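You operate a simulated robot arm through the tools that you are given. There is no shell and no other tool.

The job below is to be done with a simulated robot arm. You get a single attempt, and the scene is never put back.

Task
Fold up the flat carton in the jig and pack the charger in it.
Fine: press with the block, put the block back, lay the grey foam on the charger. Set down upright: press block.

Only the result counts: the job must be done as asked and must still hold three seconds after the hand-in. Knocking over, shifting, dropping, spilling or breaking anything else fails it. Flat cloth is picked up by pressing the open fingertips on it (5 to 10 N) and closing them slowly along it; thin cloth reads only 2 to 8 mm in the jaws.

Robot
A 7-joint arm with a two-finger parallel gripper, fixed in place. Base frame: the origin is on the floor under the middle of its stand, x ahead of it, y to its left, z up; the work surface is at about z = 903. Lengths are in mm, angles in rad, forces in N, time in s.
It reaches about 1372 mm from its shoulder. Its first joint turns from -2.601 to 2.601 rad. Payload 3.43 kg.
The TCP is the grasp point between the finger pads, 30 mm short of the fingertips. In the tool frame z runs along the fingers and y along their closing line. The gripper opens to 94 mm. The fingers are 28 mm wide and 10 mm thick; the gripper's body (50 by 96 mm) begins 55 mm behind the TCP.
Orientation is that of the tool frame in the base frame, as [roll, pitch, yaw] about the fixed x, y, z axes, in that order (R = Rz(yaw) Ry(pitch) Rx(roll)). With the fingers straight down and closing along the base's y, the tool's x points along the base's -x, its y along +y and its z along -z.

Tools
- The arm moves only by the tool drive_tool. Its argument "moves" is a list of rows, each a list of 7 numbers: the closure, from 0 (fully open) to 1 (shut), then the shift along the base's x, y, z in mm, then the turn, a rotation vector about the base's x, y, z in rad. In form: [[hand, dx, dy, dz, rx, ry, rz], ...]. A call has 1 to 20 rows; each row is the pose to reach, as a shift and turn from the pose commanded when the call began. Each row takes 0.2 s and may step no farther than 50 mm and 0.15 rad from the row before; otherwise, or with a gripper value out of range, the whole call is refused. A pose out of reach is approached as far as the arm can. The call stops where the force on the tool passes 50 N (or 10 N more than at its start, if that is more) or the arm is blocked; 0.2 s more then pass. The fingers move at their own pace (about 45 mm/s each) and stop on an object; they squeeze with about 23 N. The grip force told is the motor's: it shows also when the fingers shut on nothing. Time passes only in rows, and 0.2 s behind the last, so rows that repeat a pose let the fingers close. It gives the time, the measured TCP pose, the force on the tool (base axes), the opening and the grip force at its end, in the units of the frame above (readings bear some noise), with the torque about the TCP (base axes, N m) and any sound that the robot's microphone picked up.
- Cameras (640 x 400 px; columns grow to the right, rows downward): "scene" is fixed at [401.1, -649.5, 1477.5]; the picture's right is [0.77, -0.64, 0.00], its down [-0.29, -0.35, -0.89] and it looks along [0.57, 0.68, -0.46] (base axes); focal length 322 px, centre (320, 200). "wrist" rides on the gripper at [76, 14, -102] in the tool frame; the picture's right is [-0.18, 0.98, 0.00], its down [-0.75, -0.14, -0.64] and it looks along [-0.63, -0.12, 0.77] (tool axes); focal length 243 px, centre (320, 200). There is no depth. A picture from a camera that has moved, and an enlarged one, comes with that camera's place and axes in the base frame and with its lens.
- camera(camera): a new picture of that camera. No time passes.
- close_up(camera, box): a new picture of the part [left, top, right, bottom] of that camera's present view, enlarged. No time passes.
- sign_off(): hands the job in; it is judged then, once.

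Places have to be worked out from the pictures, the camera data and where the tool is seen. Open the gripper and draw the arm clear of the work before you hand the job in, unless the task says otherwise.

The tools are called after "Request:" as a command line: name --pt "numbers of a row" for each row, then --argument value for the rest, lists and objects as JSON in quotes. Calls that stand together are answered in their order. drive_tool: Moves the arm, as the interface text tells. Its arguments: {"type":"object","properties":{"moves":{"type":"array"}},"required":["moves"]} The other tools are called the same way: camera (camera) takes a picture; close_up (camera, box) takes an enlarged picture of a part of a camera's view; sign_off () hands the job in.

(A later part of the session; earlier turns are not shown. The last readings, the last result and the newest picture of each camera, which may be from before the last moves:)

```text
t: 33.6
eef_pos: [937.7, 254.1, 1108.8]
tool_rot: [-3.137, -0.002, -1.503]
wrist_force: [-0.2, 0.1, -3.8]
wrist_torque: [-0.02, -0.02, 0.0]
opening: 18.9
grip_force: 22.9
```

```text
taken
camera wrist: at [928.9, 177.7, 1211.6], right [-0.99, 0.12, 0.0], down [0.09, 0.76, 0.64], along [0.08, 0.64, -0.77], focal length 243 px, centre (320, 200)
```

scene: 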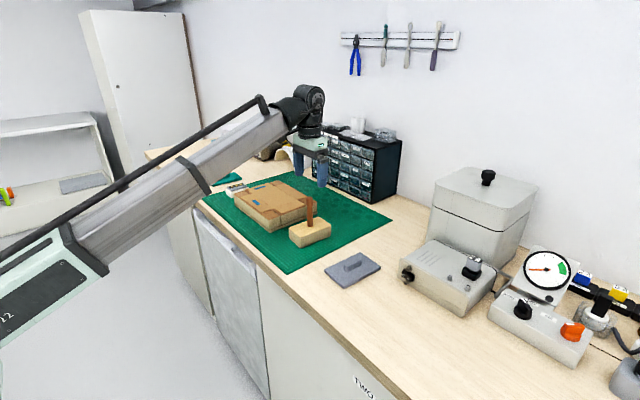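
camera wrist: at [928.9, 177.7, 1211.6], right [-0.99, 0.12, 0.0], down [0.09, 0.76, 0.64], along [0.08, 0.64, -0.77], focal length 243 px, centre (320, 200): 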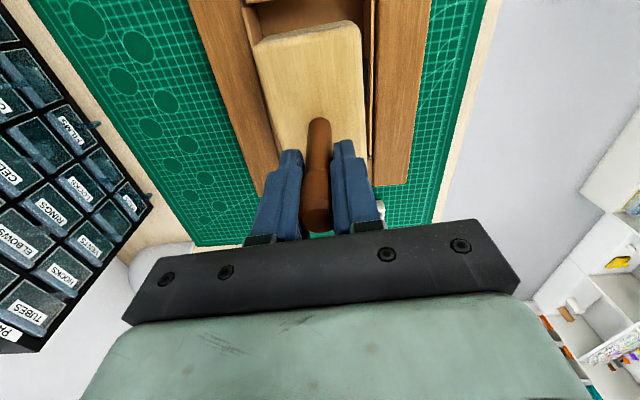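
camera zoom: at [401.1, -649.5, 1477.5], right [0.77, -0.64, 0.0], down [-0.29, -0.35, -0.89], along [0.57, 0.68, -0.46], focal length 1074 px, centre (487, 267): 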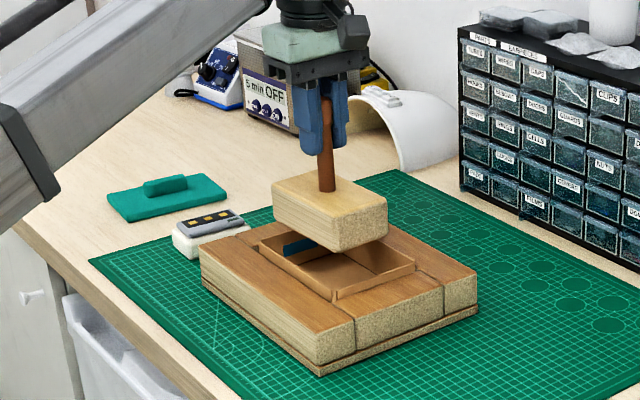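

The carton holds its shape. I carry the block back, turning it -1.639 rad, to above its original spot (926.8, 28).

Request:
drive_tool --pt "1 0 -4 0 0 0 -0.03" --pt "1 0 -12 0 0 0 -0.08" --pt "1 0 -24 0 0 0 -0.16" --pt "1 -1 -38 0 0 0 -0.25" --pt "1 -2 -52 0 0 0 -0.35" --pt "1 -3 -67 0 0 0 -0.46" --pt "1 -4 -82 0 0 0 -0.57" --pt "1 -5 -97 0 0 0 -0.68" --pt "1 -6 -112 0 0 0 -0.79" --pt "1 -7 -127 0 0 0 -0.9" --pt "1 -8 -142 0 0 0 -1.01" --pt "1 -9 -157 0 0 0 -1.12" --pt "1 -10 -172 0 0 0 -1.23" --pt "1 -10.8 -187 0 0 0 -1.34" --pt "1 -10.8 -201 0 0 0 -1.45" --pt "1 -10.8 -213 0 0 0 -1.55" --pt "1 -10.8 -222 0 0 0 -1.61" --pt "1 -10.8 -226.1 0 0 0 -1.639" --pt "1 -10.8 -226.1 0 0 0 -1.639"

Request:
camera --camera "wrist"

Request:
close_up --camera "scene" --box '[230, 150, 350, 255]'

```text
t: 37.6
eef_pos: [926.1, 29.9, 1110.1]
tool_rot: [-3.139, -0.003, 3.139]
wrist_force: [-0.5, 0.2, -2.7]
wrist_torque: [0.01, -0.01, -0.02]
opening: 18.8
grip_force: 22.4
```

```text
taken
camera wrist: at [851.2, 43.0, 1212.1], right [0.19, 0.98, 0.0], down [0.75, -0.14, 0.64], along [0.63, -0.12, -0.77], focal length 243 px, centre (320, 200)
```

wrist: 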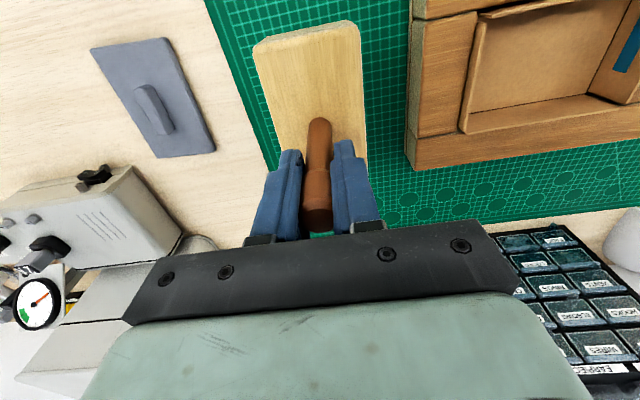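

```text
3.81 times, centred on (290, 202) of scene
camera zoom: at [401.1, -649.5, 1477.5], right [0.77, -0.64, 0.0], down [-0.29, -0.35, -0.89], along [0.57, 0.68, -0.46], focal length 1228 px, centre (434, 190)
```

zoom: 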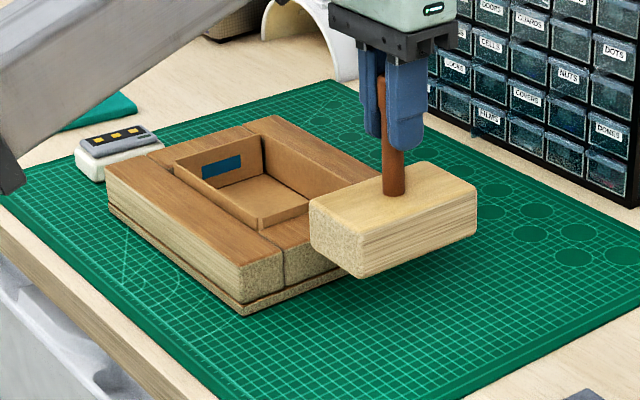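

I zoom in on the held block to see whether it turned in the grip during pressing.

Request:
close_up --camera "wrist" --box '[230, 0, 400, 170]'

```text
2.35 times, centred on (315, 85) of wrist
camera zoom: at [851.2, 43.0, 1212.1], right [0.19, 0.98, 0.0], down [0.75, -0.14, 0.64], along [0.63, -0.12, -0.77], focal length 571 px, centre (332, 471)
```

zoom: 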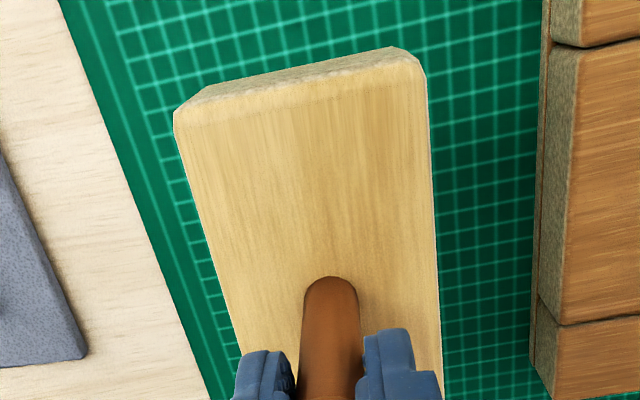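

The block turned about +0.045 rad in the grip, so I counter-turn it and lower to just above the mat.

Request:
drive_tool --pt "1 0 -0.5 -5 0 0 -0.02" --pt "1 0.5 -1 -15 0 0 -0.045" --pt "1 0.5 -1 -27 0 0 -0.045" --pt "1 0.5 -1 -39 0 0 -0.045" --pt "1 0.5 -1 -51 0 0 -0.045" --pt "1 0.5 -1 -62 0 0 -0.045" --pt "1 0.5 -1 -70 0 0 -0.045" --pt "1 0.5 -1 -76 0 0 -0.045" --pt "1 0.5 -1 -80 0 0 -0.045" --pt "1 0.5 -1 -80 0 0 -0.045"

Request:
close_up --camera "scene" --box '[280, 190, 340, 255]'

Request:
close_up --camera "wrist" --box '[230, 0, 400, 170]'

```text
t: 39.8
eef_pos: [927.9, 29.1, 1030.0]
tool_rot: [-3.138, -0.001, 3.096]
wrist_force: [-1.3, -0.4, -3.6]
wrist_torque: [0.01, 0.03, -0.03]
opening: 18.6
grip_force: 23.5
```

```text
6.15 times, centred on (310, 222) of scene
camera zoom: at [401.1, -649.5, 1477.5], right [0.77, -0.64, 0.0], down [-0.29, -0.35, -0.89], along [0.57, 0.68, -0.46], focal length 1984 px, centre (382, 62)
```

zoom: 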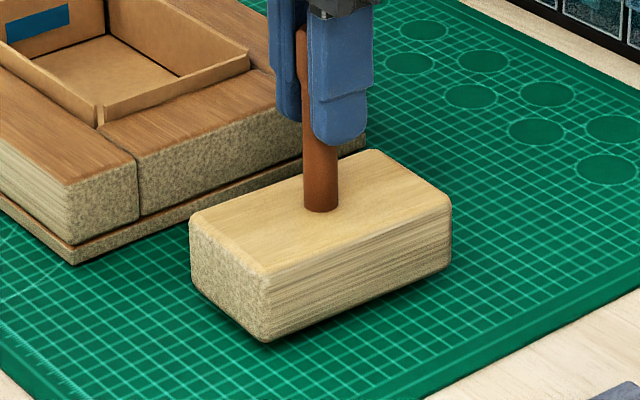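

```text
2.35 times, centred on (315, 85) of wrist
camera zoom: at [853.2, 45.6, 1132.6], right [0.23, 0.97, 0.0], down [0.75, -0.17, 0.64], along [0.62, -0.15, -0.77], focal length 571 px, centre (332, 471)
```

zoom: 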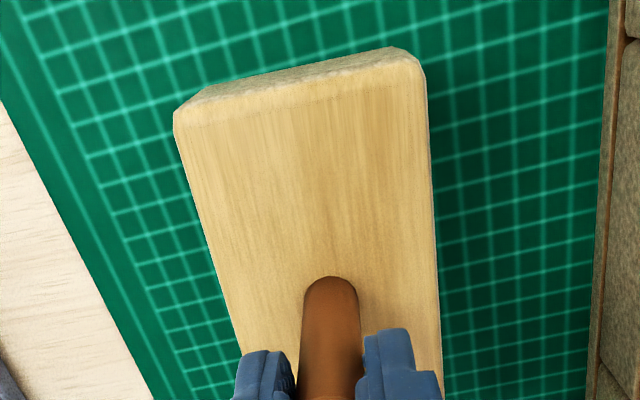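

The block is about 9 mm above the mat, near its original place but about +0.03 rad off in yaw. I correct that and lower until it touches.

Request:
drive_tool --pt "1 0 -0.3 -2 0 0 -0.015" --pt "1 0 -0.5 -4 0 0 -0.03" --pt "1 0 -0.5 -5.5 0 0 -0.03" --pt "1 0 -0.5 -7 0 0 -0.03" --pt "1 0 -0.5 -7 0 0 -0.03"

Request:
close_up --camera "scene" --box '[280, 190, 340, 255]'

```text
t: 41.0
eef_pos: [928.2, 28.0, 1023.9]
tool_rot: [-3.138, -0.002, 3.064]
wrist_force: [-0.3, -0.4, -3.0]
wrist_torque: [-0.02, 0.02, 0.02]
opening: 18.8
grip_force: 22.6
```

```text
6.15 times, centred on (310, 222) of scene
camera zoom: at [401.1, -649.5, 1477.5], right [0.77, -0.64, 0.0], down [-0.29, -0.35, -0.89], along [0.57, 0.68, -0.46], focal length 1984 px, centre (382, 62)
```

zoom: 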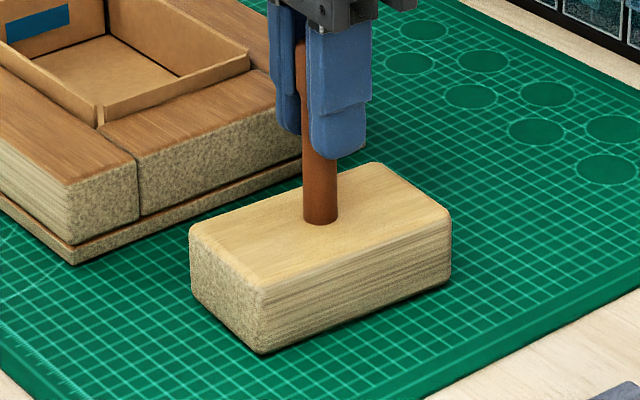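

Still about 1–2 mm up, and its outline now matches the original. I lower in half-millimetre steps until the weight comes off.

Request:
drive_tool --pt "1 0 0 -0.7 0 0 0" --pt "1 0 0 -1.4 0 0 0" --pt "1 0 0 -2 0 0 0" --pt "1 0 0 -2 0 0 0"

```text
t: 42.0
eef_pos: [927.5, 27.5, 1020.3]
tool_rot: [-3.137, -0.003, 3.065]
wrist_force: [-1.2, 0.5, 2.1]
wrist_torque: [0.21, 0.05, -0.02]
opening: 18.9
grip_force: 23.2
```

The block rests on the mat. I open the fingers, wait, and check it stays upright.

Request:
drive_tool --pt "0.9 0 0 0 0 0 0" --pt "0.75 0 0 0 0 0 0" --pt "0.6 0 0 0 0 0 0" --pt "0.4 0 0 0 0 0 0" --pt "0.2 0 0 0 0 0 0" --pt "0 0 0 0 0 0 0" --pt "0 0 0 0 0 0 0"

Request:
close_up --camera "scene" --box '[280, 190, 340, 255]'

Request:
camera --camera "wrist"

```text
t: 43.6
eef_pos: [927.7, 26.5, 1020.9]
tool_rot: [-3.138, -0.001, 3.065]
wrist_force: [0.3, 0.0, 0.6]
wrist_torque: [0.01, 0.03, 0.01]
opening: 93.7
grip_force: 0.1
```

```text
6.15 times, centred on (310, 222) of scene
camera zoom: at [401.1, -649.5, 1477.5], right [0.77, -0.64, 0.0], down [-0.29, -0.35, -0.89], along [0.57, 0.68, -0.46], focal length 1984 px, centre (382, 62)
```

zoom: 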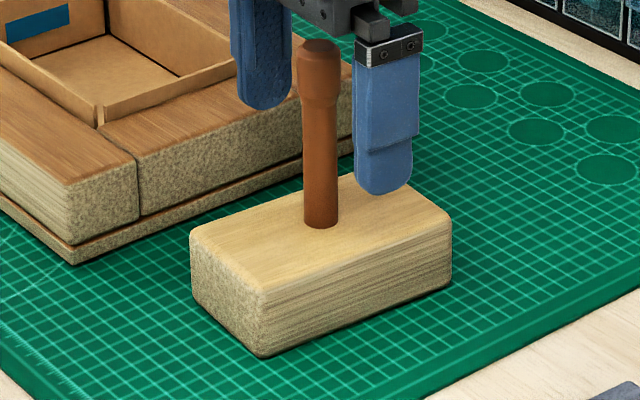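

```text
taken
camera wrist: at [853.4, 47.2, 1123.4], right [0.26, 0.97, 0.0], down [0.74, -0.2, 0.64], along [0.62, -0.17, -0.77], focal length 243 px, centre (320, 200)
```

wrist: 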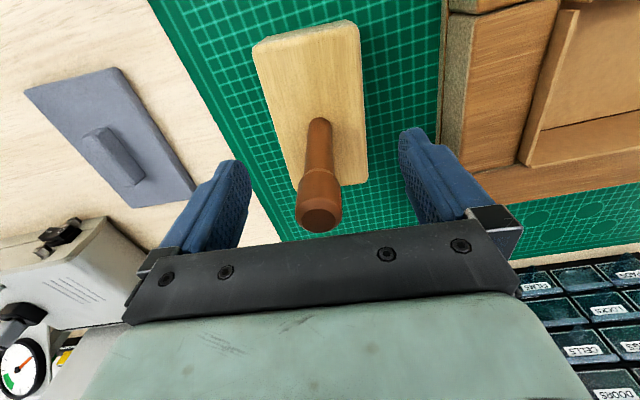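

The block stands upright at its original place. I rise straight up, then travel at z about 1130 toward the charger near (894, 465).

Request:
drive_tool --pt "0 0 0 10 0 0 0" --pt "0 0 0 25 0 0 0" --pt "0 0 0 45 0 0 0" --pt "0 0 0 65 0 0 0" --pt "0 0 0 85 0 0 0" --pt "0 0 0 100 0 0 0.02" --pt "0 0 10 110 0 0 0.04" --pt "0 0 30 110 0 0 0.076" --pt "0 0 60 110 0 0 0.076" --pt "0 0 95 110 0 0 0.076" --pt "0 0 130 110 0 0 0.076" --pt "0 0 165 110 0 0 0.076" --pt "0 0 200 110 0 0 0.076" --pt "0 0 235 110 0 0 0.076" --pt "0 -5 270 110 0 0 0.076" --pt "0 -12 305 110 0 0 0.076" --pt "0 -20 340 110 0 0 0.076" --pt "0 -28 375 110 0 0 0.076" --pt "0 -34 405 110 0 0 0.076" --pt "0 -34 425 110 0 0 0.076"

Request:
camera --camera "wrist"

Request:
camera --camera "scene"

```text
t: 47.8
eef_pos: [894.6, 452.3, 1130.3]
tool_rot: [-3.138, -0.001, 3.141]
wrist_force: [-0.2, -0.4, 0.7]
wrist_torque: [-0.02, -0.02, 0.02]
opening: 93.9
grip_force: 0.1
```

```text
taken
camera wrist: at [818.5, 466.2, 1233.6], right [0.18, 0.98, 0.0], down [0.75, -0.14, 0.64], along [0.63, -0.12, -0.77], focal length 243 px, centre (320, 200)
```

wrist: 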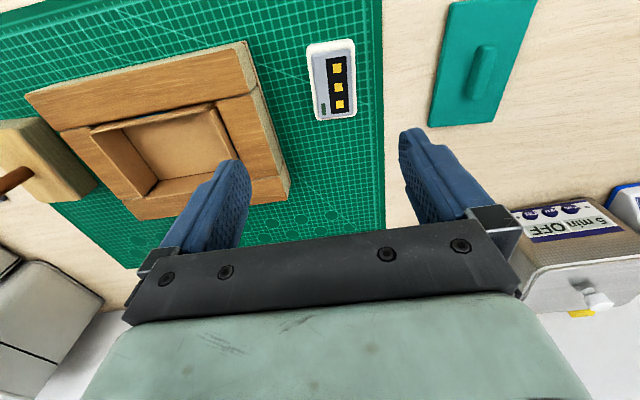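

```text
taken
```

scene: 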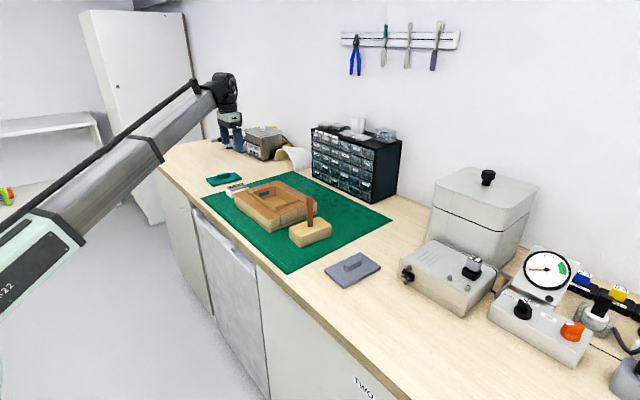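

I zoom in on the charger to measure its outline and yaw.

Request:
close_up --camera "wrist" --box '[270, 20, 400, 140]'

Request:
close_up --camera "wrist" --box '[20, 30, 300, 230]'

Request:
close_up --camera "scene" --box '[205, 160, 265, 210]'

```text
3.33 times, centred on (335, 80) of wrist
camera zoom: at [818.5, 466.2, 1233.6], right [0.18, 0.98, 0.0], down [0.75, -0.14, 0.64], along [0.63, -0.12, -0.77], focal length 809 px, centre (270, 600)
```

zoom: 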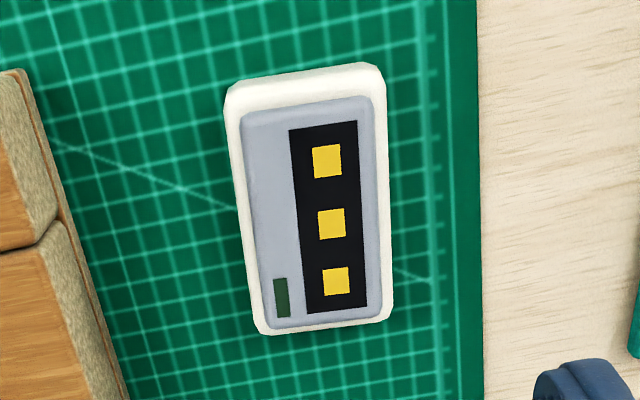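

```text
2.00 times, centred on (160, 130) of wrist
camera zoom: at [818.5, 466.2, 1233.6], right [0.18, 0.98, 0.0], down [0.75, -0.14, 0.64], along [0.63, -0.12, -0.77], focal length 485 px, centre (640, 340)
```

zoom: 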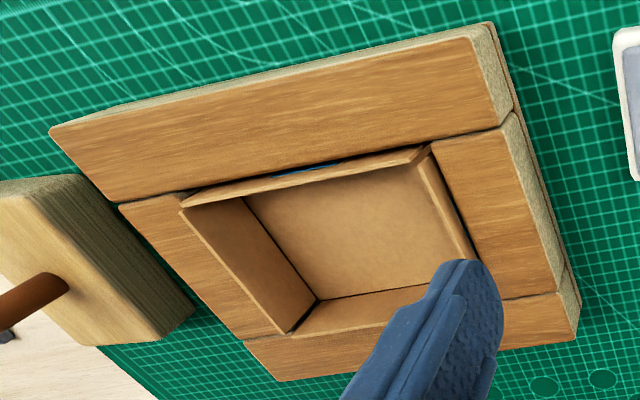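

```text
8.00 times, centred on (235, 185) of scene
camera zoom: at [401.1, -649.5, 1477.5], right [0.77, -0.64, 0.0], down [-0.29, -0.35, -0.89], along [0.57, 0.68, -0.46], focal length 2578 px, centre (1000, 320)
```

zoom: 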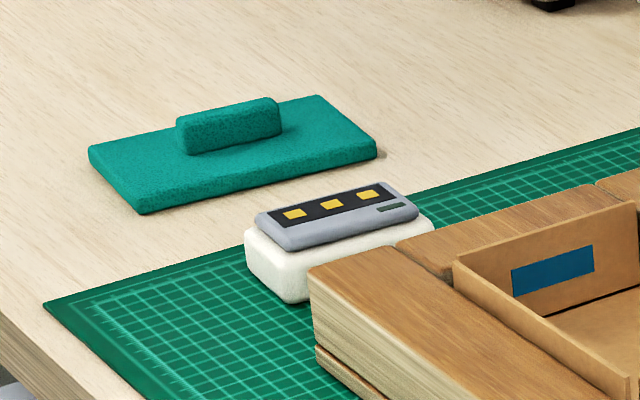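

The charger measures about 80 by 50 by 30 mm, centre (899, 468), yaw about -0.042. I move over it, align and descend to z about 1000 for a closer check.

Request:
drive_tool --pt "0 2 8 0 0 0 -0.02" --pt "0 4.4 15.7 -5 0 0 -0.042" --pt "0 4.4 15.7 -20 0 0 -0.042" --pt "0 4.4 15.7 -40 0 0 -0.042" --pt "0 4.4 15.7 -60 0 0 -0.042" --pt "0 4.4 15.7 -80 0 0 -0.042" --pt "0 4.4 15.7 -100 0 0 -0.042" --pt "0 4.4 15.7 -118 0 0 -0.042" --pt "0 4.4 15.7 -128 0 0 -0.042" --pt "0 4.4 15.7 -130 0 0 -0.042" --pt "0 4.4 15.7 -130 0 0 -0.042"

Request:
camera --camera "wrist"

Request:
close_up --camera "scene" --box '[195, 125, 275, 205]'

```text
t: 50.2
eef_pos: [898.1, 467.2, 1000.4]
tool_rot: [-3.138, -0.003, 3.1]
wrist_force: [0.3, -0.7, 0.2]
wrist_torque: [0.0, 0.02, 0.0]
opening: 93.9
grip_force: 0.0
```

```text
taken
camera wrist: at [823.3, 485.0, 1102.6], right [0.23, 0.97, 0.0], down [0.75, -0.17, 0.64], along [0.62, -0.15, -0.77], focal length 243 px, centre (320, 200)
```

wrist: 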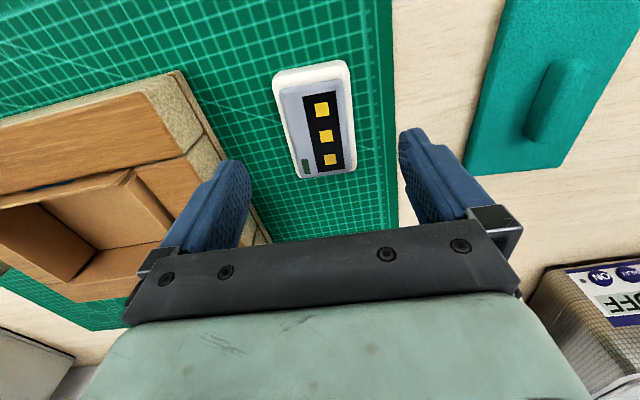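

```text
5.00 times, centred on (235, 165) of scene
camera zoom: at [401.1, -649.5, 1477.5], right [0.77, -0.64, 0.0], down [-0.29, -0.35, -0.89], along [0.57, 0.68, -0.46], focal length 1612 px, centre (745, 375)
```

zoom: 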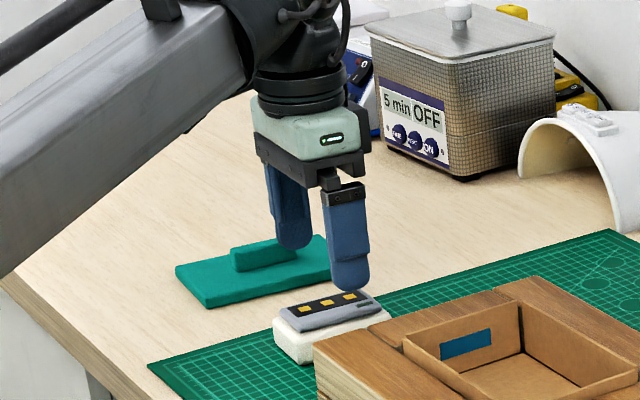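

The charger is centred between the fingers to about 1 mm. I lower to TCP z about 939 so the tips straddle the white base just above the mat.

Request:
drive_tool --pt "0 0 1 -12 0 0 0" --pt "0 0 1 -26 0 0 0" --pt "0 0 1 -40 0 0 0" --pt "0 0 1 -50 0 0 0" --pt "0 0 1 -56 0 0 0" --pt "0 0 1 -60 0 0 0" --pt "0 0 1 -61 0 0 0" --pt "0 0 1 -61 0 0 0"

Request:
camera --camera "wrist"

Request:
close_up --camera "scene" --box '[205, 145, 265, 205]'

```text
t: 52.0
eef_pos: [896.3, 468.9, 938.5]
tool_rot: [-3.138, -0.002, 3.101]
wrist_force: [-0.8, -0.7, 0.5]
wrist_torque: [-0.02, -0.03, 0.02]
opening: 94.0
grip_force: 0.0
```

```text
taken
camera wrist: at [822.4, 486.0, 1041.8], right [0.23, 0.97, 0.0], down [0.75, -0.17, 0.64], along [0.62, -0.15, -0.77], focal length 243 px, centre (320, 200)
```

wrist: 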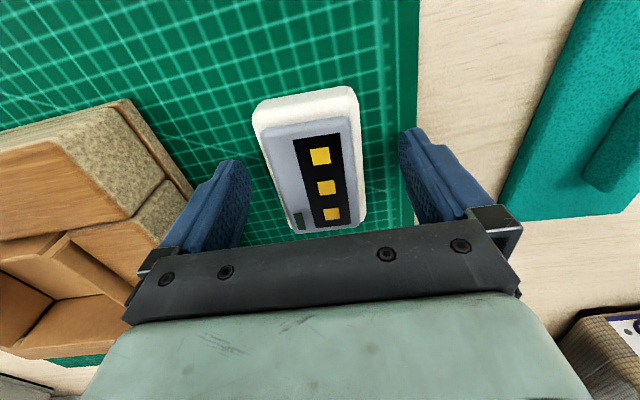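

```text
6.67 times, centred on (235, 175) of scene
camera zoom: at [401.1, -649.5, 1477.5], right [0.77, -0.64, 0.0], down [-0.29, -0.35, -0.89], along [0.57, 0.68, -0.46], focal length 2149 px, centre (887, 367)
```

zoom: 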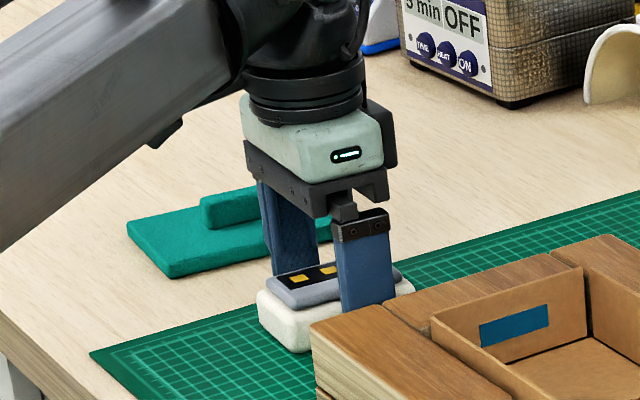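

The charger is centred in both directions. I close on it.

Request:
drive_tool --pt "0.15 0 0 0 0 0 0" --pt "0.3 0 0 0 0 0 0" --pt "0.4 0 0 0 0 0 0" --pt "0.5 0 0 0 0 0 0" --pt "0.7 0 0 0 0 0 0" --pt "1 0 0 0 0 0 0" --pt "1 0 0 0 0 0 0" --pt "1 0 0 0 0 0 0"

Request:
close_up --camera "scene" --box '[205, 145, 265, 205]'

```text
t: 53.8
eef_pos: [897.2, 468.4, 938.5]
tool_rot: [-3.138, -0.003, 3.099]
wrist_force: [1.4, 0.6, 0.6]
wrist_torque: [0.1, -0.01, -0.01]
opening: 53.4
grip_force: 23.3
```

```text
6.67 times, centred on (235, 175) of scene
camera zoom: at [401.1, -649.5, 1477.5], right [0.77, -0.64, 0.0], down [-0.29, -0.35, -0.89], along [0.57, 0.68, -0.46], focal length 2149 px, centre (887, 367)
```

zoom: 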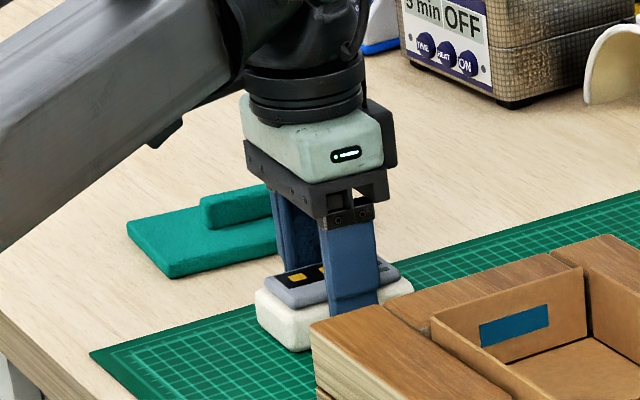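

The charger is gripped at 53 mm. I lift it straight up by 95 mm.

Request:
drive_tool --pt "1 0 0 2 0 0 0" --pt "1 0 0 6 0 0 0" --pt "1 0 0 14 0 0 0" --pt "1 0 0 26 0 0 0" --pt "1 0 0 40 0 0 0" --pt "1 0 0 54 0 0 0" --pt "1 0 0 68 0 0 0" --pt "1 0 0 82 0 0 0" --pt "1 0 0 92 0 0 0" --pt "1 0 0 95 0 0 0" --pt "1 0 0 95 0 0 0"

Request:
camera --camera "wrist"

Request:
close_up --camera "scene" --box '[195, 120, 305, 240]'

```text
t: 56.2
eef_pos: [897.7, 468.3, 1034.2]
tool_rot: [-3.139, -0.001, 3.099]
wrist_force: [0.5, -0.7, -1.0]
wrist_torque: [0.0, 0.01, 0.02]
opening: 53.3
grip_force: 23.2
```

```text
taken
camera wrist: at [822.7, 486.2, 1136.7], right [0.23, 0.97, 0.0], down [0.75, -0.17, 0.64], along [0.62, -0.15, -0.77], focal length 243 px, centre (320, 200)
```

wrist: 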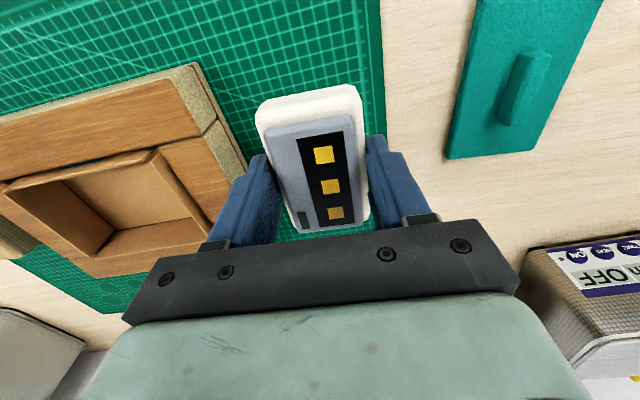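

```text
3.33 times, centred on (250, 180) of scene
camera zoom: at [401.1, -649.5, 1477.5], right [0.77, -0.64, 0.0], down [-0.29, -0.35, -0.89], along [0.57, 0.68, -0.46], focal length 1074 px, centre (553, 267)
```

zoom: 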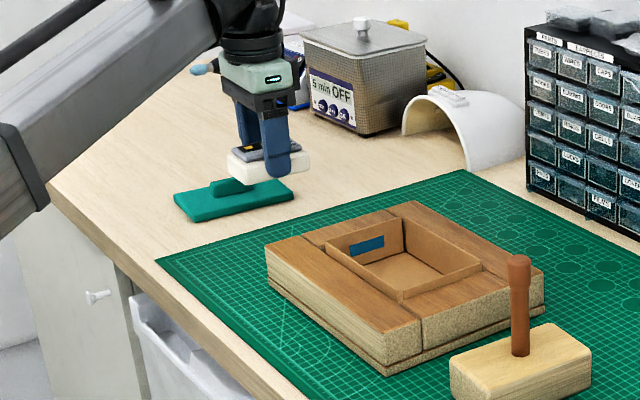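

The charger is held level. I carry it over the carton centre (938, 254) and square it up.

Request:
drive_tool --pt "1 1 -6 0 0 0 0" --pt "1 4 -20 0 0 0 0.01" --pt "1 8 -40 0 0 0 0.02" --pt "1 12 -62 0 0 0 0.03" --pt "1 16 -84 0 0 0 0.042" --pt "1 20 -106 0 0 0 0.042" --pt "1 24 -128 0 0 0 0.042" --pt "1 28 -150 0 0 0 0.042" --pt "1 32 -172 0 0 0 0.042" --pt "1 36 -192 0 0 0 0.042" --pt "1 39 -206 0 0 0 0.042" --pt "1 40.3 -214.3 0 0 0 0.042" --pt "1 40.3 -214.3 0 0 0 0.042" --pt "1 40.3 -214.3 0 0 0 0.042"

Request:
camera --camera "wrist"

Request:
close_up --camera "scene" --box '[215, 120, 325, 240]'

```text
t: 59.2
eef_pos: [938.8, 253.6, 1033.6]
tool_rot: [-3.139, -0.002, 3.141]
wrist_force: [0.2, 0.2, -1.6]
wrist_torque: [0.0, 0.03, 0.0]
opening: 53.3
grip_force: 22.9
```

```text
taken
camera wrist: at [862.8, 267.7, 1136.6], right [0.18, 0.98, 0.0], down [0.75, -0.14, 0.64], along [0.63, -0.12, -0.77], focal length 243 px, centre (320, 200)
```

wrist: 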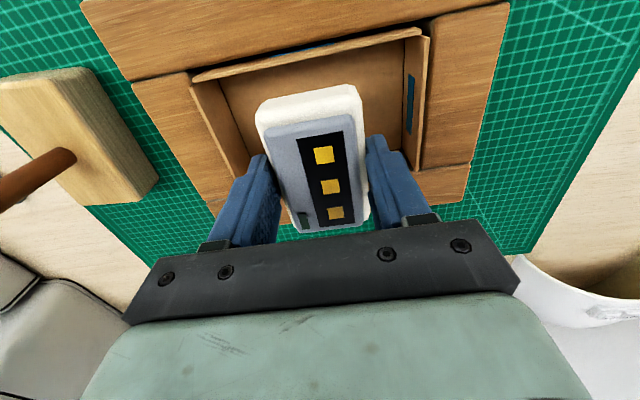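

```text
3.33 times, centred on (270, 180) of scene
camera zoom: at [401.1, -649.5, 1477.5], right [0.77, -0.64, 0.0], down [-0.29, -0.35, -0.89], along [0.57, 0.68, -0.46], focal length 1074 px, centre (487, 267)
```

zoom: 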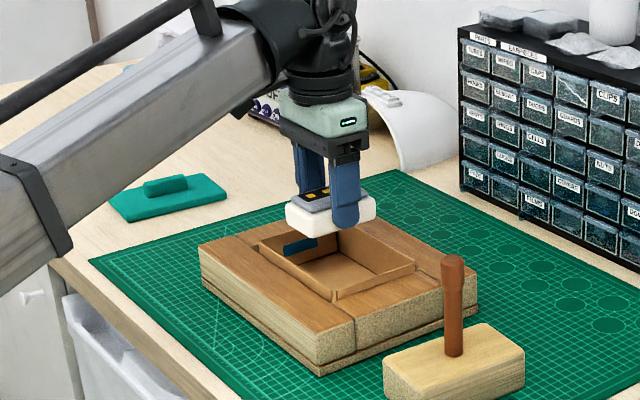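

The charger sits about 3 mm toward the near wall, so I shift +3 in x and lower it into the carton to just above the floor.

Request:
drive_tool --pt "1 1.5 0 -3 0 0 0" --pt "1 3 0 -10 0 0 0" --pt "1 3 0 -20 0 0 0" --pt "1 3 0 -30 0 0 0" --pt "1 3 0 -40 0 0 0" --pt "1 3 0 -50 0 0 0" --pt "1 3 0 -60 0 0 0" --pt "1 3 0 -68 0 0 0" --pt "1 3 0 -74 0 0 0" --pt "1 3 0 -76 0 0 0" --pt "1 3 0 -76 0 0 0"

Request:
camera --camera "wrist"

Request:
close_up --camera "scene" --box '[225, 155, 315, 240]'

```text
t: 61.6
eef_pos: [941.9, 254.6, 958.3]
tool_rot: [-3.138, 0.0, -3.141]
wrist_force: [-0.1, 0.2, -0.9]
wrist_torque: [0.01, -0.03, 0.0]
opening: 52.9
grip_force: 23.5
```

```text
taken
camera wrist: at [865.3, 268.7, 1060.9], right [0.18, 0.98, 0.0], down [0.75, -0.14, 0.64], along [0.63, -0.12, -0.77], focal length 243 px, centre (320, 200)
```

wrist: 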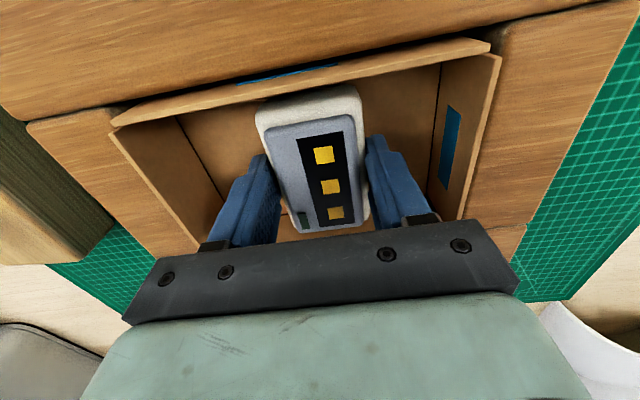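

```text
4.71 times, centred on (270, 198) of scene
camera zoom: at [401.1, -649.5, 1477.5], right [0.77, -0.64, 0.0], down [-0.29, -0.35, -0.89], along [0.57, 0.68, -0.46], focal length 1517 px, centre (555, 212)
```

zoom: 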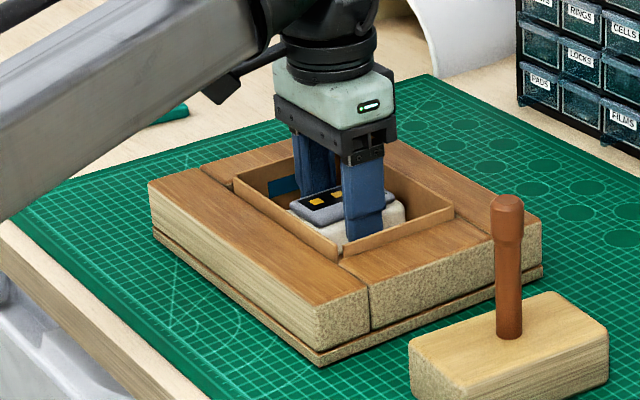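

The charger is inside the walls, a few mm off the floor. I lower in 1 mm steps until contact.

Request:
drive_tool --pt "1 0 0 -1 0 0 0" --pt "1 0 0 -2 0 0 0" --pt "1 0 0 -3 0 0 0" --pt "1 0 0 -4 0 0 0" --pt "1 0 0 -4 0 0 0"

```text
t: 62.8
eef_pos: [942.0, 254.5, 957.2]
tool_rot: [-3.138, 0.0, -3.14]
wrist_force: [1.6, 0.6, 15.5]
wrist_torque: [0.09, 0.12, -0.03]
opening: 53.6
grip_force: 23.2
```

Contact with the floor (about 16 N). I raise the command by 2.5 mm to unload, then open the fingers.

Request:
drive_tool --pt "1 0 0 0.5 0 0 0" --pt "1 0 0 0.5 0 0 0"

```text
t: 63.4
eef_pos: [940.2, 253.7, 955.2]
tool_rot: [-3.138, 0.002, 3.141]
wrist_force: [3.3, 1.5, 15.7]
wrist_torque: [0.06, -0.06, -0.04]
opening: 53.6
grip_force: 22.7
```

The command still sits low, so I raise 2 mm more, check the force, then open.

Request:
drive_tool --pt "1 0 0 1 0 0 0" --pt "1 0 0 1.5 0 0 0" --pt "1 0 0 1.5 0 0 0"

```text
t: 64.2
eef_pos: [940.8, 255.4, 955.8]
tool_rot: [-3.138, -0.004, -3.141]
wrist_force: [0.3, -1.3, 2.9]
wrist_torque: [-0.02, -0.13, -0.05]
opening: 53.2
grip_force: 22.8
```

The force is down to about 3 N with the charger resting on the floor. I open the fingers gently.

Request:
drive_tool --pt "0.42 0 0 0 0 0 0" --pt "0.35 0 0 0 0 0 0" --pt "0.25 0 0 0 0 0 0" --pt "0.15 0 0 0 0 0 0" --pt "0.05 0 0 0 0 0 0" --pt "0.05 0 0 0 0 0 0"

Request:
camera --camera "wrist"

Request:
close_up --camera "scene" --box '[225, 155, 315, 240]'

```text
t: 65.6
eef_pos: [942.3, 254.6, 956.2]
tool_rot: [-3.138, -0.002, 3.141]
wrist_force: [0.0, 0.9, 1.0]
wrist_torque: [0.01, 0.0, 0.01]
opening: 89.1
grip_force: 0.1
```

```text
taken
camera wrist: at [865.5, 269.1, 1059.1], right [0.18, 0.98, 0.0], down [0.75, -0.14, 0.64], along [0.63, -0.12, -0.77], focal length 243 px, centre (320, 200)
```

wrist: 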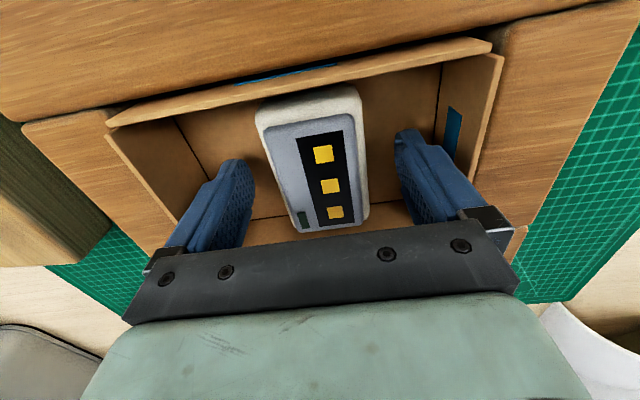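

```text
4.71 times, centred on (270, 198) of scene
camera zoom: at [401.1, -649.5, 1477.5], right [0.77, -0.64, 0.0], down [-0.29, -0.35, -0.89], along [0.57, 0.68, -0.46], focal length 1517 px, centre (555, 212)
```

zoom: 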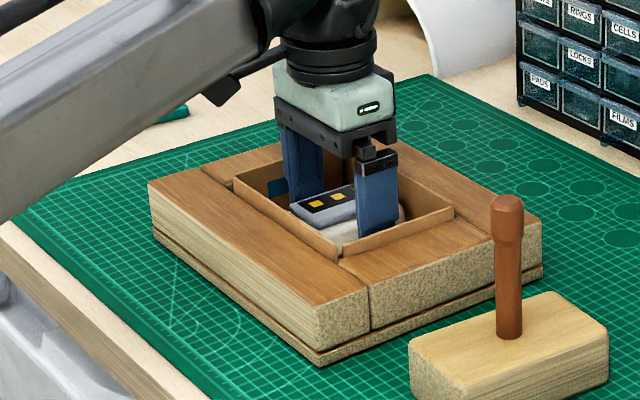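

The charger stands free in the carton. I rise straight out to z about 1130.

Request:
drive_tool --pt "0.05 0 0 6 0 0 0" --pt "0.05 0 0 16 0 0 0" --pt "0.05 0 0 30 0 0 0" --pt "0.05 0 0 48 0 0 0" --pt "0.05 0 0 68 0 0 0" --pt "0 0 0 90 0 0 0" --pt "0 0 0 112 0 0 0" --pt "0 0 0 134 0 0 0" --pt "0 0 0 154 0 0 0" --pt "0 0 0 170 0 0 0" --pt "0 0 0 174 0 0 0"

Request:
camera --camera "wrist"

Request:
close_up --camera "scene" --box '[225, 165, 315, 240]'

```text
t: 68.0
eef_pos: [941.7, 255.0, 1130.9]
tool_rot: [-3.138, -0.002, -3.141]
wrist_force: [-0.5, -0.5, -0.8]
wrist_torque: [0.02, 0.03, -0.01]
opening: 94.2
grip_force: 0.1
```

```text
taken
camera wrist: at [865.7, 269.0, 1234.1], right [0.18, 0.98, 0.0], down [0.75, -0.14, 0.64], along [0.63, -0.12, -0.77], focal length 243 px, centre (320, 200)
```

wrist: 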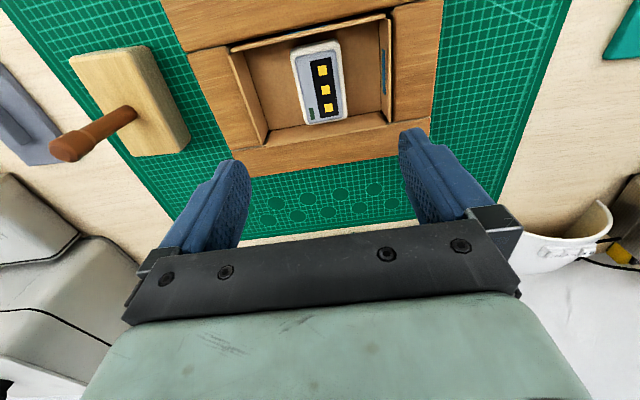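

```text
5.33 times, centred on (270, 202) of scene
camera zoom: at [401.1, -649.5, 1477.5], right [0.77, -0.64, 0.0], down [-0.29, -0.35, -0.89], along [0.57, 0.68, -0.46], focal length 1719 px, centre (587, 187)
```

zoom: 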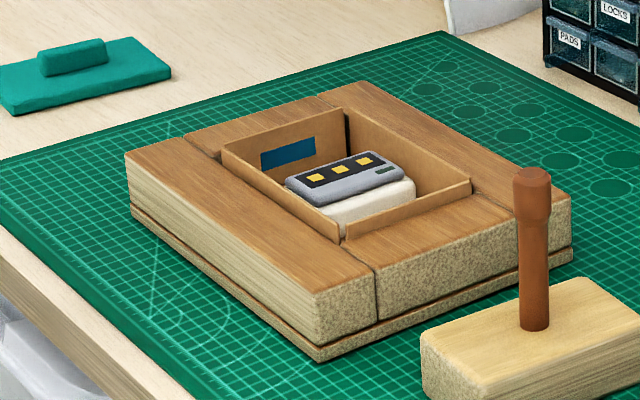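

I zoom on the carton interior to measure it precisely for the foam, before going to the grey foam.

Request:
close_up --camera "wrist" --box '[180, 0, 460, 185]'

```text
2.16 times, centred on (320, 92) of wrist
camera zoom: at [865.7, 269.0, 1234.1], right [0.18, 0.98, 0.0], down [0.75, -0.14, 0.64], along [0.63, -0.12, -0.77], focal length 525 px, centre (320, 432)
```

zoom: 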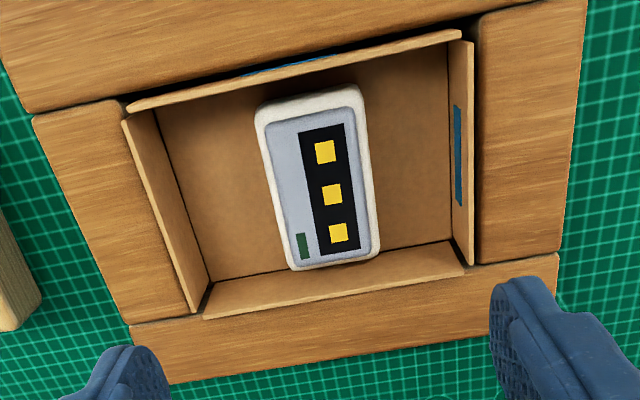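

Interior spans roughly x 891–991 and y 172–330, with the charger at (939, 256). Now I travel to the grey foam near (918, -163), staying at z about 1130 over the peg.

Request:
drive_tool --pt "0 0 -10 0 0 0 0" --pt "0 0 -30 0 0 0 0" --pt "0 0 -58 0 0 0 0" --pt "0 0 -86 0 0 0 0" --pt "0 0 -114 0 0 0 0" --pt "0 0 -142 0 0 0 0" --pt "0 0 -170 0 0 0 0" --pt "0 0 -198 0 0 0 0" --pt "0 0 -226 0 0 0 0" --pt "0 0 -254 0 0 0 0" --pt "0 -4 -282 0 0 0 0" --pt "0 -8 -310 0 0 0 0" --pt "0 -12 -338 -4 0 0 0" --pt "0 -16 -366 -10 0 0 0" --pt "0 -20 -392 -18 0 0 0" --pt "0 -22 -408 -24 0 0 0" --pt "0 -22 -418 -30 0 0 0" --pt "0 -22 -418 -30 0 0 0"

Request:
camera --camera "wrist"

Request:
camera --camera "scene"

```text
t: 71.8
eef_pos: [918.0, -163.5, 1100.5]
tool_rot: [-3.139, -0.004, 3.14]
wrist_force: [-0.1, 0.1, 1.3]
wrist_torque: [-0.03, -0.03, 0.01]
opening: 94.0
grip_force: 0.0
```

```text
taken
camera wrist: at [842.4, -149.3, 1202.8], right [0.18, 0.98, 0.0], down [0.75, -0.14, 0.64], along [0.63, -0.12, -0.77], focal length 243 px, centre (320, 200)
```

wrist: 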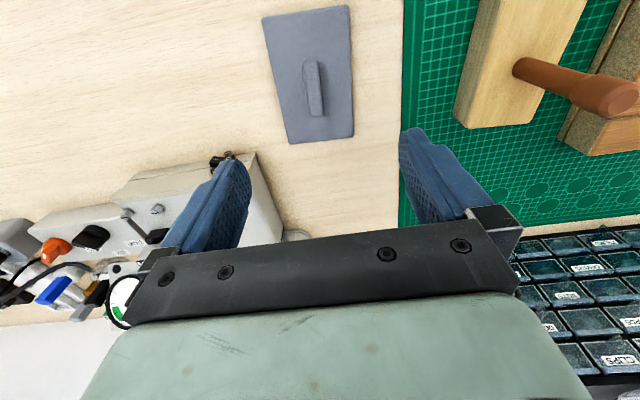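

```text
taken
```

scene: 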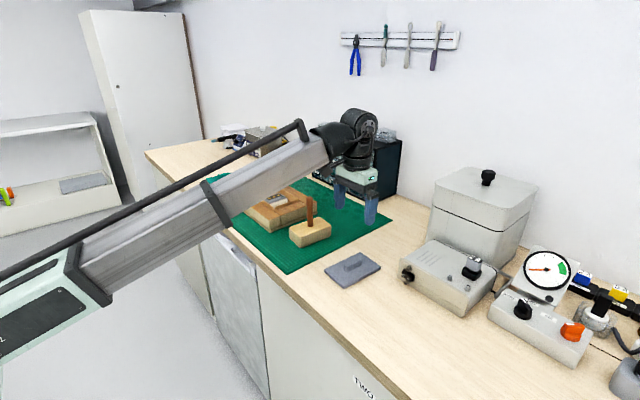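

I zoom in on the grey foam and its ridge handle.

Request:
close_up --camera "wrist" --box '[240, 0, 400, 150]'

Request:
close_up --camera "scene" --box '[315, 240, 395, 295]'

```text
2.67 times, centred on (320, 75) of wrist
camera zoom: at [842.4, -149.3, 1202.8], right [0.18, 0.98, 0.0], down [0.75, -0.14, 0.64], along [0.63, -0.12, -0.77], focal length 647 px, centre (320, 533)
```

zoom: 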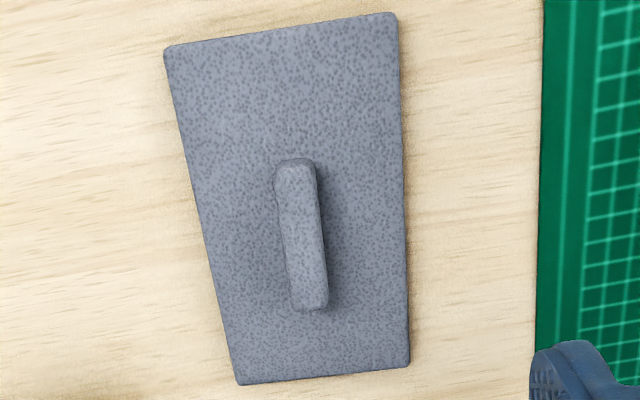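

```text
7.27 times, centred on (355, 268) of scene
camera zoom: at [401.1, -649.5, 1477.5], right [0.77, -0.64, 0.0], down [-0.29, -0.35, -0.89], along [0.57, 0.68, -0.46], focal length 2344 px, centre (66, -291)
```

zoom: 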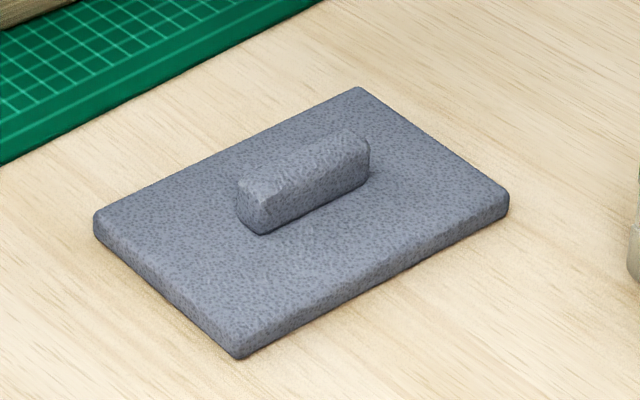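

The grey foam plate is about 133 by 84 mm, 10 mm thick, centre (917, -170), yaw -0.06; the ridge is about 14 mm wide and 55 long at its centre. I align and descend to z about 985 for a last check.

Request:
drive_tool --pt "0 -0.5 -3 -5 0 0 -0.03" --pt "0 -1.5 -6 -15 0 0 -0.06" --pt "0 -1.5 -6 -32 0 0 -0.06" --pt "0 -1.5 -6 -50 0 0 -0.06" --pt "0 -1.5 -6 -68 0 0 -0.06" --pt "0 -1.5 -6 -85 0 0 -0.06" --pt "0 -1.5 -6 -100 0 0 -0.06" --pt "0 -1.5 -6 -110 0 0 -0.06" --pt "0 -1.5 -6 -115 0 0 -0.06" --pt "0 -1.5 -6 -115 0 0 -0.06"

Request:
camera --camera "wrist"

Request:
close_up --camera "scene" --box '[310, 200, 410, 300]'

```text
t: 74.0
eef_pos: [917.3, -169.4, 985.7]
tool_rot: [-3.139, -0.002, 3.082]
wrist_force: [0.0, -0.2, -0.1]
wrist_torque: [-0.01, 0.0, -0.01]
opening: 94.1
grip_force: 0.2
```

```text
taken
camera wrist: at [842.7, -150.7, 1088.5], right [0.24, 0.97, 0.0], down [0.74, -0.18, 0.64], along [0.62, -0.16, -0.77], focal length 243 px, centre (320, 200)
```

wrist: 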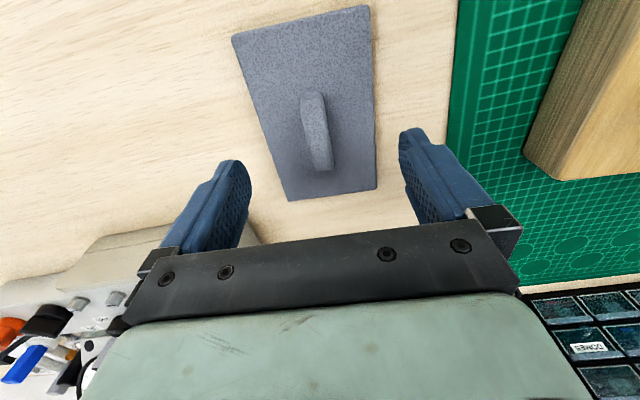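

```text
4.00 times, centred on (360, 250) of scene
camera zoom: at [401.1, -649.5, 1477.5], right [0.77, -0.64, 0.0], down [-0.29, -0.35, -0.89], along [0.57, 0.68, -0.46], focal length 1289 px, centre (160, 0)
```

zoom: 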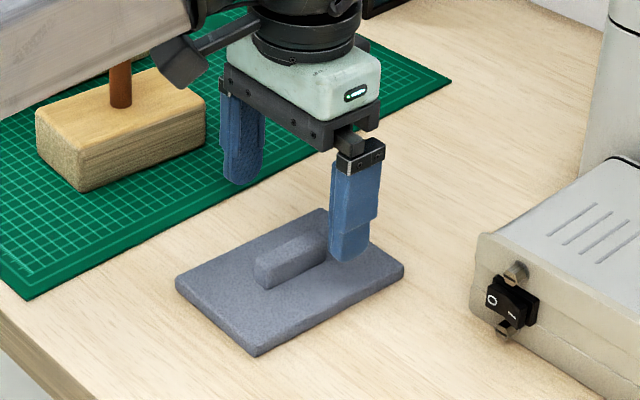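

I zoom in to check the ridge's centring between the fingers.

Request:
close_up --camera "wrist" --box '[220, 0, 400, 210]'

```text
1.90 times, centred on (310, 105) of wrist
camera zoom: at [842.7, -150.7, 1088.5], right [0.24, 0.97, 0.0], down [0.74, -0.18, 0.64], along [0.62, -0.16, -0.77], focal length 462 px, centre (339, 381)
```

zoom: 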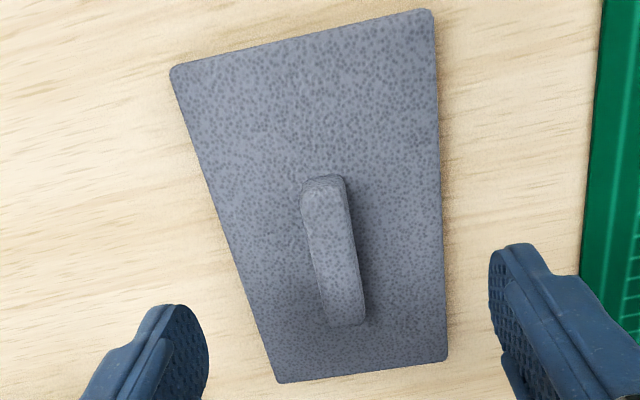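

The ridge is centred within about 2 mm. I descend to TCP z about 945, fingertips just above the plate.

Request:
drive_tool --pt "0 -1.5 -0.5 -10 0 0 0" --pt "0 -1.5 -0.5 -20 0 0 0" --pt "0 -1.5 -0.5 -29 0 0 0" --pt "0 -1.5 -0.5 -35 0 0 0" --pt "0 -1.5 -0.5 -39 0 0 0" --pt "0 -1.5 -0.5 -41 0 0 0" --pt "0 -1.5 -0.5 -41 0 0 0"

Request:
close_up --camera "scene" --box '[320, 220, 395, 295]'

Request:
camera --camera "wrist"

```text
t: 75.6
eef_pos: [916.3, -168.0, 945.5]
tool_rot: [-3.137, -0.003, 3.08]
wrist_force: [-0.8, 0.1, 0.1]
wrist_torque: [-0.03, 0.01, 0.0]
opening: 94.0
grip_force: 0.1
```

```text
5.33 times, centred on (358, 258) of scene
camera zoom: at [401.1, -649.5, 1477.5], right [0.77, -0.64, 0.0], down [-0.29, -0.35, -0.89], along [0.57, 0.68, -0.46], focal length 1719 px, centre (120, -107)
```

zoom: 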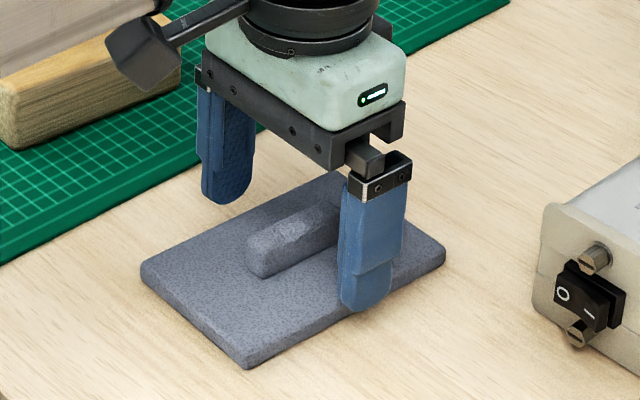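

```text
taken
camera wrist: at [841.5, -150.8, 1047.5], right [0.24, 0.97, 0.0], down [0.74, -0.18, 0.64], along [0.62, -0.16, -0.77], focal length 243 px, centre (320, 200)
```

wrist: 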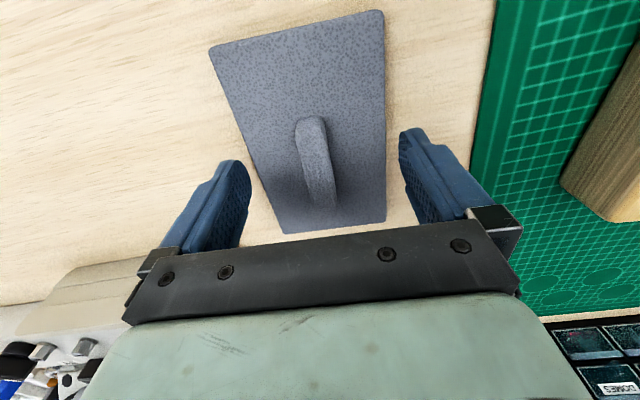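

The fingertips should be about 3 mm above the plate top. I raise 1 mm for safety and close partway, checking that the fingers pass over the plate edges.

Request:
drive_tool --pt "0 0 0 1 0 0 0" --pt "0.1 0 0 1 0 0 0" --pt "0.2 0 0 1 0 0 0" --pt "0.3 0 0 1 0 0 0" --pt "0.4 0 0 1 0 0 0" --pt "0.4 0 0 1 0 0 0"

Request:
close_up --camera "scene" --box '[320, 220, 395, 295]'

```text
t: 77.0
eef_pos: [916.0, -169.7, 944.7]
tool_rot: [-3.139, -0.002, 3.081]
wrist_force: [0.7, 0.4, 0.9]
wrist_torque: [-0.03, 0.0, -0.01]
opening: 56.3
grip_force: 0.1
```

```text
5.33 times, centred on (358, 258) of scene
camera zoom: at [401.1, -649.5, 1477.5], right [0.77, -0.64, 0.0], down [-0.29, -0.35, -0.89], along [0.57, 0.68, -0.46], focal length 1719 px, centre (120, -107)
```

zoom: 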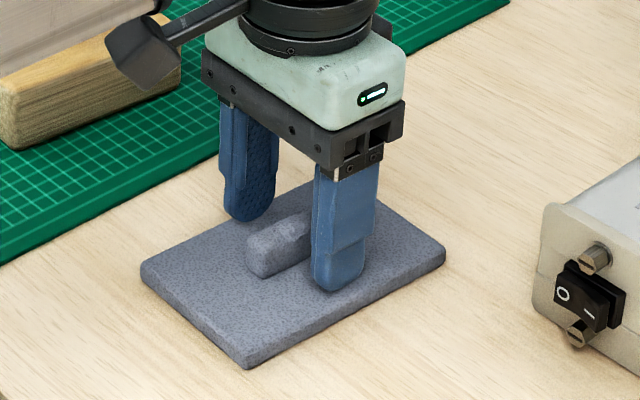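

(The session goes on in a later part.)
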